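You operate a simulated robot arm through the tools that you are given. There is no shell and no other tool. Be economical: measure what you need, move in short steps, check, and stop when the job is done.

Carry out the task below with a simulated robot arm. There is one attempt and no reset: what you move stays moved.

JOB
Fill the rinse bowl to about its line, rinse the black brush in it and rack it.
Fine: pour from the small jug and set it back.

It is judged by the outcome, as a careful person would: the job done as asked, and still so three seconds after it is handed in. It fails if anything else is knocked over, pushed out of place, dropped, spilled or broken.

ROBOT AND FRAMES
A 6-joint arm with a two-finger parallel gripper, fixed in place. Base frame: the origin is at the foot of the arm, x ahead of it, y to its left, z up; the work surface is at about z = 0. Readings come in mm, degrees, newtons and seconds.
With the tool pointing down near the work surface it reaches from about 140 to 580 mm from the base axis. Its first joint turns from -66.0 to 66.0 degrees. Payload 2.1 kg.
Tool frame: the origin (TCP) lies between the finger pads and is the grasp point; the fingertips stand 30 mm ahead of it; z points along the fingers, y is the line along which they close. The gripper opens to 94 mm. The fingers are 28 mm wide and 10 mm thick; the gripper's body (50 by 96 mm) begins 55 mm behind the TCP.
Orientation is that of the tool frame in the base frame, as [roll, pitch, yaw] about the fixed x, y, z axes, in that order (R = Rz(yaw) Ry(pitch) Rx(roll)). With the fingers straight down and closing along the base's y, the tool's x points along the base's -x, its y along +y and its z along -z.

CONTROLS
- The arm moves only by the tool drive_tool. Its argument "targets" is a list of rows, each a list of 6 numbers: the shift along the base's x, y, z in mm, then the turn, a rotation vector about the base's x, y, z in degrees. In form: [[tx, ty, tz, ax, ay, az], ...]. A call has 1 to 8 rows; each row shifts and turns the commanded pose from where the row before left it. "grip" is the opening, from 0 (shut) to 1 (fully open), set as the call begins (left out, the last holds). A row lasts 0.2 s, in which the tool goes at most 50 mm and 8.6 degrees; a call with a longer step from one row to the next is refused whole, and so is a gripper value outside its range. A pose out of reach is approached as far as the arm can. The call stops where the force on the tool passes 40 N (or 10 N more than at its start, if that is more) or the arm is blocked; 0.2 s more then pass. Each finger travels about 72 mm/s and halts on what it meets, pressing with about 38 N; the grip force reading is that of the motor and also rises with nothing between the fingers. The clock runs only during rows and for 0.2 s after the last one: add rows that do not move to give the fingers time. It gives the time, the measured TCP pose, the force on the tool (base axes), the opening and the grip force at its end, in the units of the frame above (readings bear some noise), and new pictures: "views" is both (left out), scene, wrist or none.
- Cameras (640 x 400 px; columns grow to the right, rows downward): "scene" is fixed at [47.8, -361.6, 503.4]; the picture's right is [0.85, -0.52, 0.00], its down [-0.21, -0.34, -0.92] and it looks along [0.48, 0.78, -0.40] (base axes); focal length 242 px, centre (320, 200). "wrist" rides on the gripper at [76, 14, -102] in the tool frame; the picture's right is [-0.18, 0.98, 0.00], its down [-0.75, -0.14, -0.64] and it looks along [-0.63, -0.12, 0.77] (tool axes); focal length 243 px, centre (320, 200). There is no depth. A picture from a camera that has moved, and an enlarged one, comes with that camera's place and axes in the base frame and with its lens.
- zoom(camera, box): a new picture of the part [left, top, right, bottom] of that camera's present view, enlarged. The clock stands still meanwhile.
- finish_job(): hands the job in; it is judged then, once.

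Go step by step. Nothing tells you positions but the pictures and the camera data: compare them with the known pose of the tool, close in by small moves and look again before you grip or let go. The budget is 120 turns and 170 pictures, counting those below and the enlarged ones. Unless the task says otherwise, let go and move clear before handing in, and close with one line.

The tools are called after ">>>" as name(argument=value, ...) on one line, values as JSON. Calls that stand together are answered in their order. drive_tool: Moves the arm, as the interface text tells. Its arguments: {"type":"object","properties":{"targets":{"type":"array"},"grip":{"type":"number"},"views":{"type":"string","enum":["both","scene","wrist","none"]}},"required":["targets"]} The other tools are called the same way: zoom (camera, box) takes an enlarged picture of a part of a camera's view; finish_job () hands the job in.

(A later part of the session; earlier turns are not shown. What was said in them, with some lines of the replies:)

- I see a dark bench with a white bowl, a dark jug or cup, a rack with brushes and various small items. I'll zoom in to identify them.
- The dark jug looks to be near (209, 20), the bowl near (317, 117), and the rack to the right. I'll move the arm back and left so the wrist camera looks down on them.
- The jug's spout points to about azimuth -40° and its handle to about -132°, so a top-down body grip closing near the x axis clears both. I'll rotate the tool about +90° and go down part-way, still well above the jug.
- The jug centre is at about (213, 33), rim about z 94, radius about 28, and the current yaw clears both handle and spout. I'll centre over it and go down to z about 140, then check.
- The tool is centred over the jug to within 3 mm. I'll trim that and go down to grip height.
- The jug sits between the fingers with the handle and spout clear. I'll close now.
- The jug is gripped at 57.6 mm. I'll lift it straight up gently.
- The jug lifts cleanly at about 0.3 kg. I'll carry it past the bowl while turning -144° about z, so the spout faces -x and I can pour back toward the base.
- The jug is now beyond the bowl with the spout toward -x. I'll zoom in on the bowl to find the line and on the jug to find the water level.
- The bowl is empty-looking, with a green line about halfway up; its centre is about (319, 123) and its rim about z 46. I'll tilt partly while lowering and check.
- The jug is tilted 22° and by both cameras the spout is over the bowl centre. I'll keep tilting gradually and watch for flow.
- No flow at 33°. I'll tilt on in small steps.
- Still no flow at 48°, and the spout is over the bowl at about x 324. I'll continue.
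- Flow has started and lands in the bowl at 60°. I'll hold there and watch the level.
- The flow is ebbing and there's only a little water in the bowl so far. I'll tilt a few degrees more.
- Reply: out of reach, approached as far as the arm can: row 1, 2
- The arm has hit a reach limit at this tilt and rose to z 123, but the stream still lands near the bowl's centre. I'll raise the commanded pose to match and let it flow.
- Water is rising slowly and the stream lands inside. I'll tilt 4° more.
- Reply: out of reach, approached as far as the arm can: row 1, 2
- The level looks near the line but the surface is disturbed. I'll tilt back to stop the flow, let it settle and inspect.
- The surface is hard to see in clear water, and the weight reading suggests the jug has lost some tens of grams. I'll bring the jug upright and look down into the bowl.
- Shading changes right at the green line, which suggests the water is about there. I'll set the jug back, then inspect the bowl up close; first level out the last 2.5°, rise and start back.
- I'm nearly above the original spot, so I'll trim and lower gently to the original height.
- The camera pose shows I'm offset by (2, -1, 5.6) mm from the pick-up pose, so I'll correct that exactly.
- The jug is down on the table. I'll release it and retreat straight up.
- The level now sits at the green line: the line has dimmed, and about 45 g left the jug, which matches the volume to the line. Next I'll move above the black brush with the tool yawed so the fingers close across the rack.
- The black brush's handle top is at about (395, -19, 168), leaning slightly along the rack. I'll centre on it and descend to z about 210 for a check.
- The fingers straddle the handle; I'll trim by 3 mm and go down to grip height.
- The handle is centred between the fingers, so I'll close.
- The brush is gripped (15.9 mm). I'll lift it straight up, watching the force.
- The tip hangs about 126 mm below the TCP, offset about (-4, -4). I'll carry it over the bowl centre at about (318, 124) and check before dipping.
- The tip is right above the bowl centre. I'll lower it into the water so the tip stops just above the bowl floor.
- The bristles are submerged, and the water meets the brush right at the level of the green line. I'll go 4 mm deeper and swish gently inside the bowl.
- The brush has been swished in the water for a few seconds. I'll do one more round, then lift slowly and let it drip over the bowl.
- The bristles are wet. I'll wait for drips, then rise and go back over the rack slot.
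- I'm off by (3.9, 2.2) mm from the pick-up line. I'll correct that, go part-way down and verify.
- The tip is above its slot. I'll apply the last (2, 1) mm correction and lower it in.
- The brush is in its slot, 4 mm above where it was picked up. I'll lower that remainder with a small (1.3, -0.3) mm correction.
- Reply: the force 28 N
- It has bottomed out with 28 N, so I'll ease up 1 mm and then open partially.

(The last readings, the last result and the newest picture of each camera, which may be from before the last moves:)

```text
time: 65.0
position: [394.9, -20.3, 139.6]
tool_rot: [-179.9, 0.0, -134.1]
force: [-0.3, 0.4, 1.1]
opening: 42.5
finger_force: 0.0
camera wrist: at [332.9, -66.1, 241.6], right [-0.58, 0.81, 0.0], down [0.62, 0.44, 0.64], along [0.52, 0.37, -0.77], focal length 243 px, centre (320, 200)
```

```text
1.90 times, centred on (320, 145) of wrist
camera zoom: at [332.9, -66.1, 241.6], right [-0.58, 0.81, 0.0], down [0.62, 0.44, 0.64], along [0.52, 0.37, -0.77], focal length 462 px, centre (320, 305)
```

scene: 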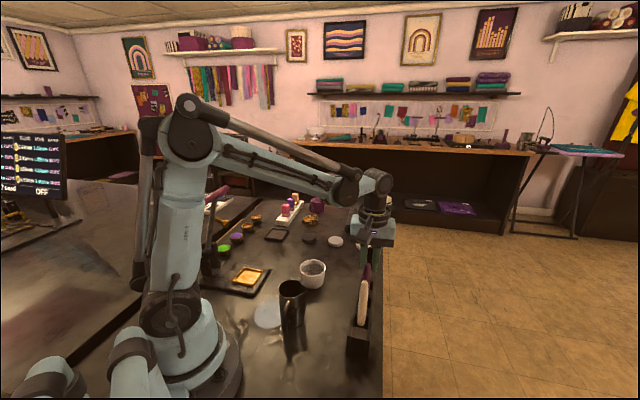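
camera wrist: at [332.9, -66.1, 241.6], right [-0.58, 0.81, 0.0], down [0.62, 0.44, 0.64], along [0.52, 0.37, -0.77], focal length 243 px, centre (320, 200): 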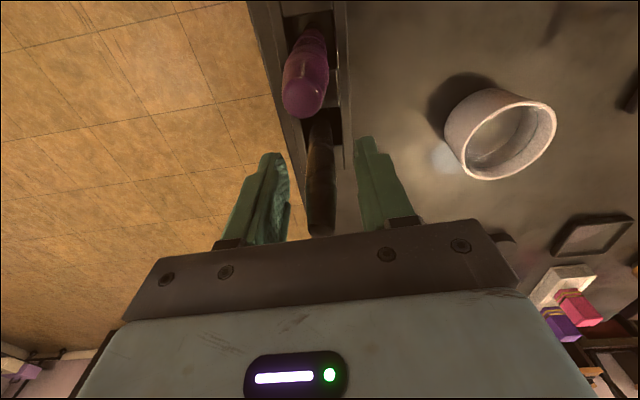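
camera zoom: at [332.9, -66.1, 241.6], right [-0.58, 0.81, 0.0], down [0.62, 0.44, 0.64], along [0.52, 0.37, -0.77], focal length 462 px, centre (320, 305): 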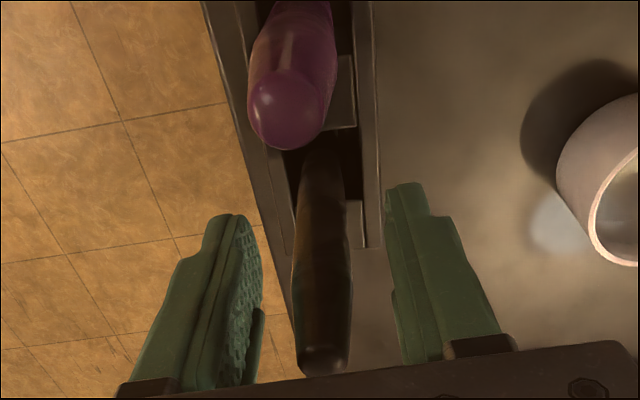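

The brush rests in its slot as it did originally. I'll retreat straight up, then back, and inspect everything.

>>> drive_tool(targets=[[0, 0, 10, 0, 0, 0], [0, 0, 30, 0, 0, 0], [0, 0, 40, 0, 0, 0], [0, 0, 40, 0, 0, 0], [-20, 0, 40, 0, 0, 0], [-40, 10, 10, 0, 0, 0], [-40, 10, 0, 0, 0, 0], [0, 0, 0, 0, 0, 0]])

>>> zoom(camera="scene", box=[240, 200, 400, 370])

>>> zoom(camera="scene", box=[290, 250, 340, 296])

```text
time: 66.8
position: [297.9, -0.1, 309.3]
tool_rot: [179.9, 0.0, -134.0]
force: [-0.3, -0.7, 0.1]
opening: 42.4
finger_force: 0.0
camera wrist: at [234.2, -45.5, 411.3], right [-0.58, 0.82, 0.0], down [0.62, 0.44, 0.64], along [0.52, 0.37, -0.77], focal length 243 px, centre (320, 200)
```

scene: 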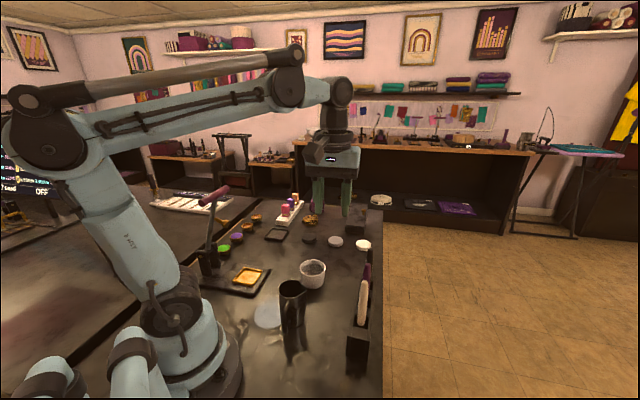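
wrist: 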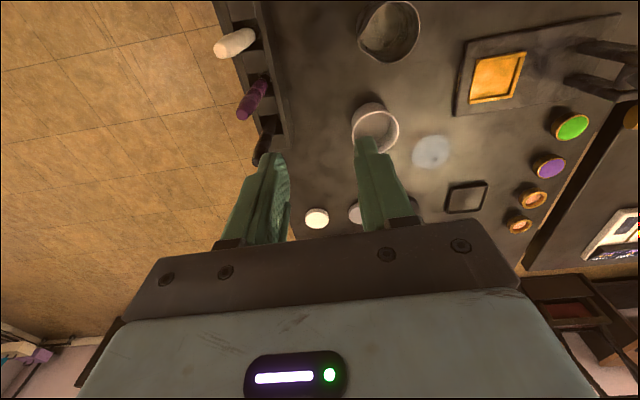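

```text
2.35 times, centred on (320, 285) of scene
camera zoom: at [47.8, -361.6, 503.4], right [0.85, -0.52, 0.0], down [-0.21, -0.34, -0.92], along [0.48, 0.78, -0.4], focal length 569 px, centre (320, 0)
```

zoom: 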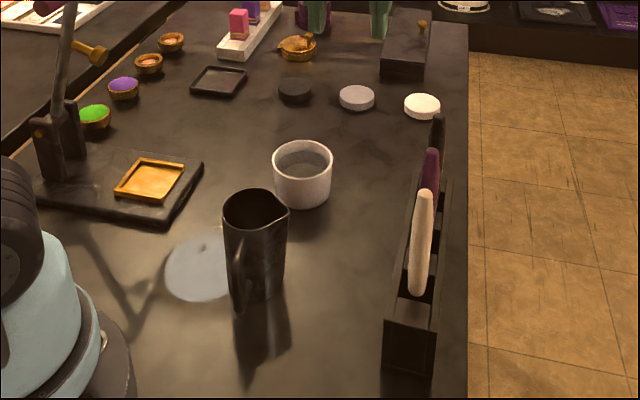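

```text
8.70 times, centred on (315, 273) of scene
camera zoom: at [47.8, -361.6, 503.4], right [0.85, -0.52, 0.0], down [-0.21, -0.34, -0.92], along [0.48, 0.78, -0.4], focal length 2102 px, centre (364, -435)
```

zoom: 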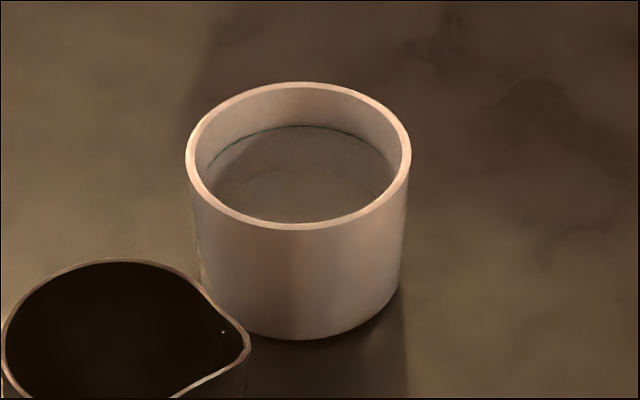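

The bowl is at its line, the jug is back in place, the black brush stands in its slot and nothing else has moved. I'll hand in.

>>> finish_job()

```text
The job is handed in.
```

I filled the rinse bowl to about its green line from the small jug and set the jug back where it was. I then rinsed the black brush and returned it to its slot in the rack, with no spills visible in the last pictures; because the water is clear, I judged the level from the pictures.
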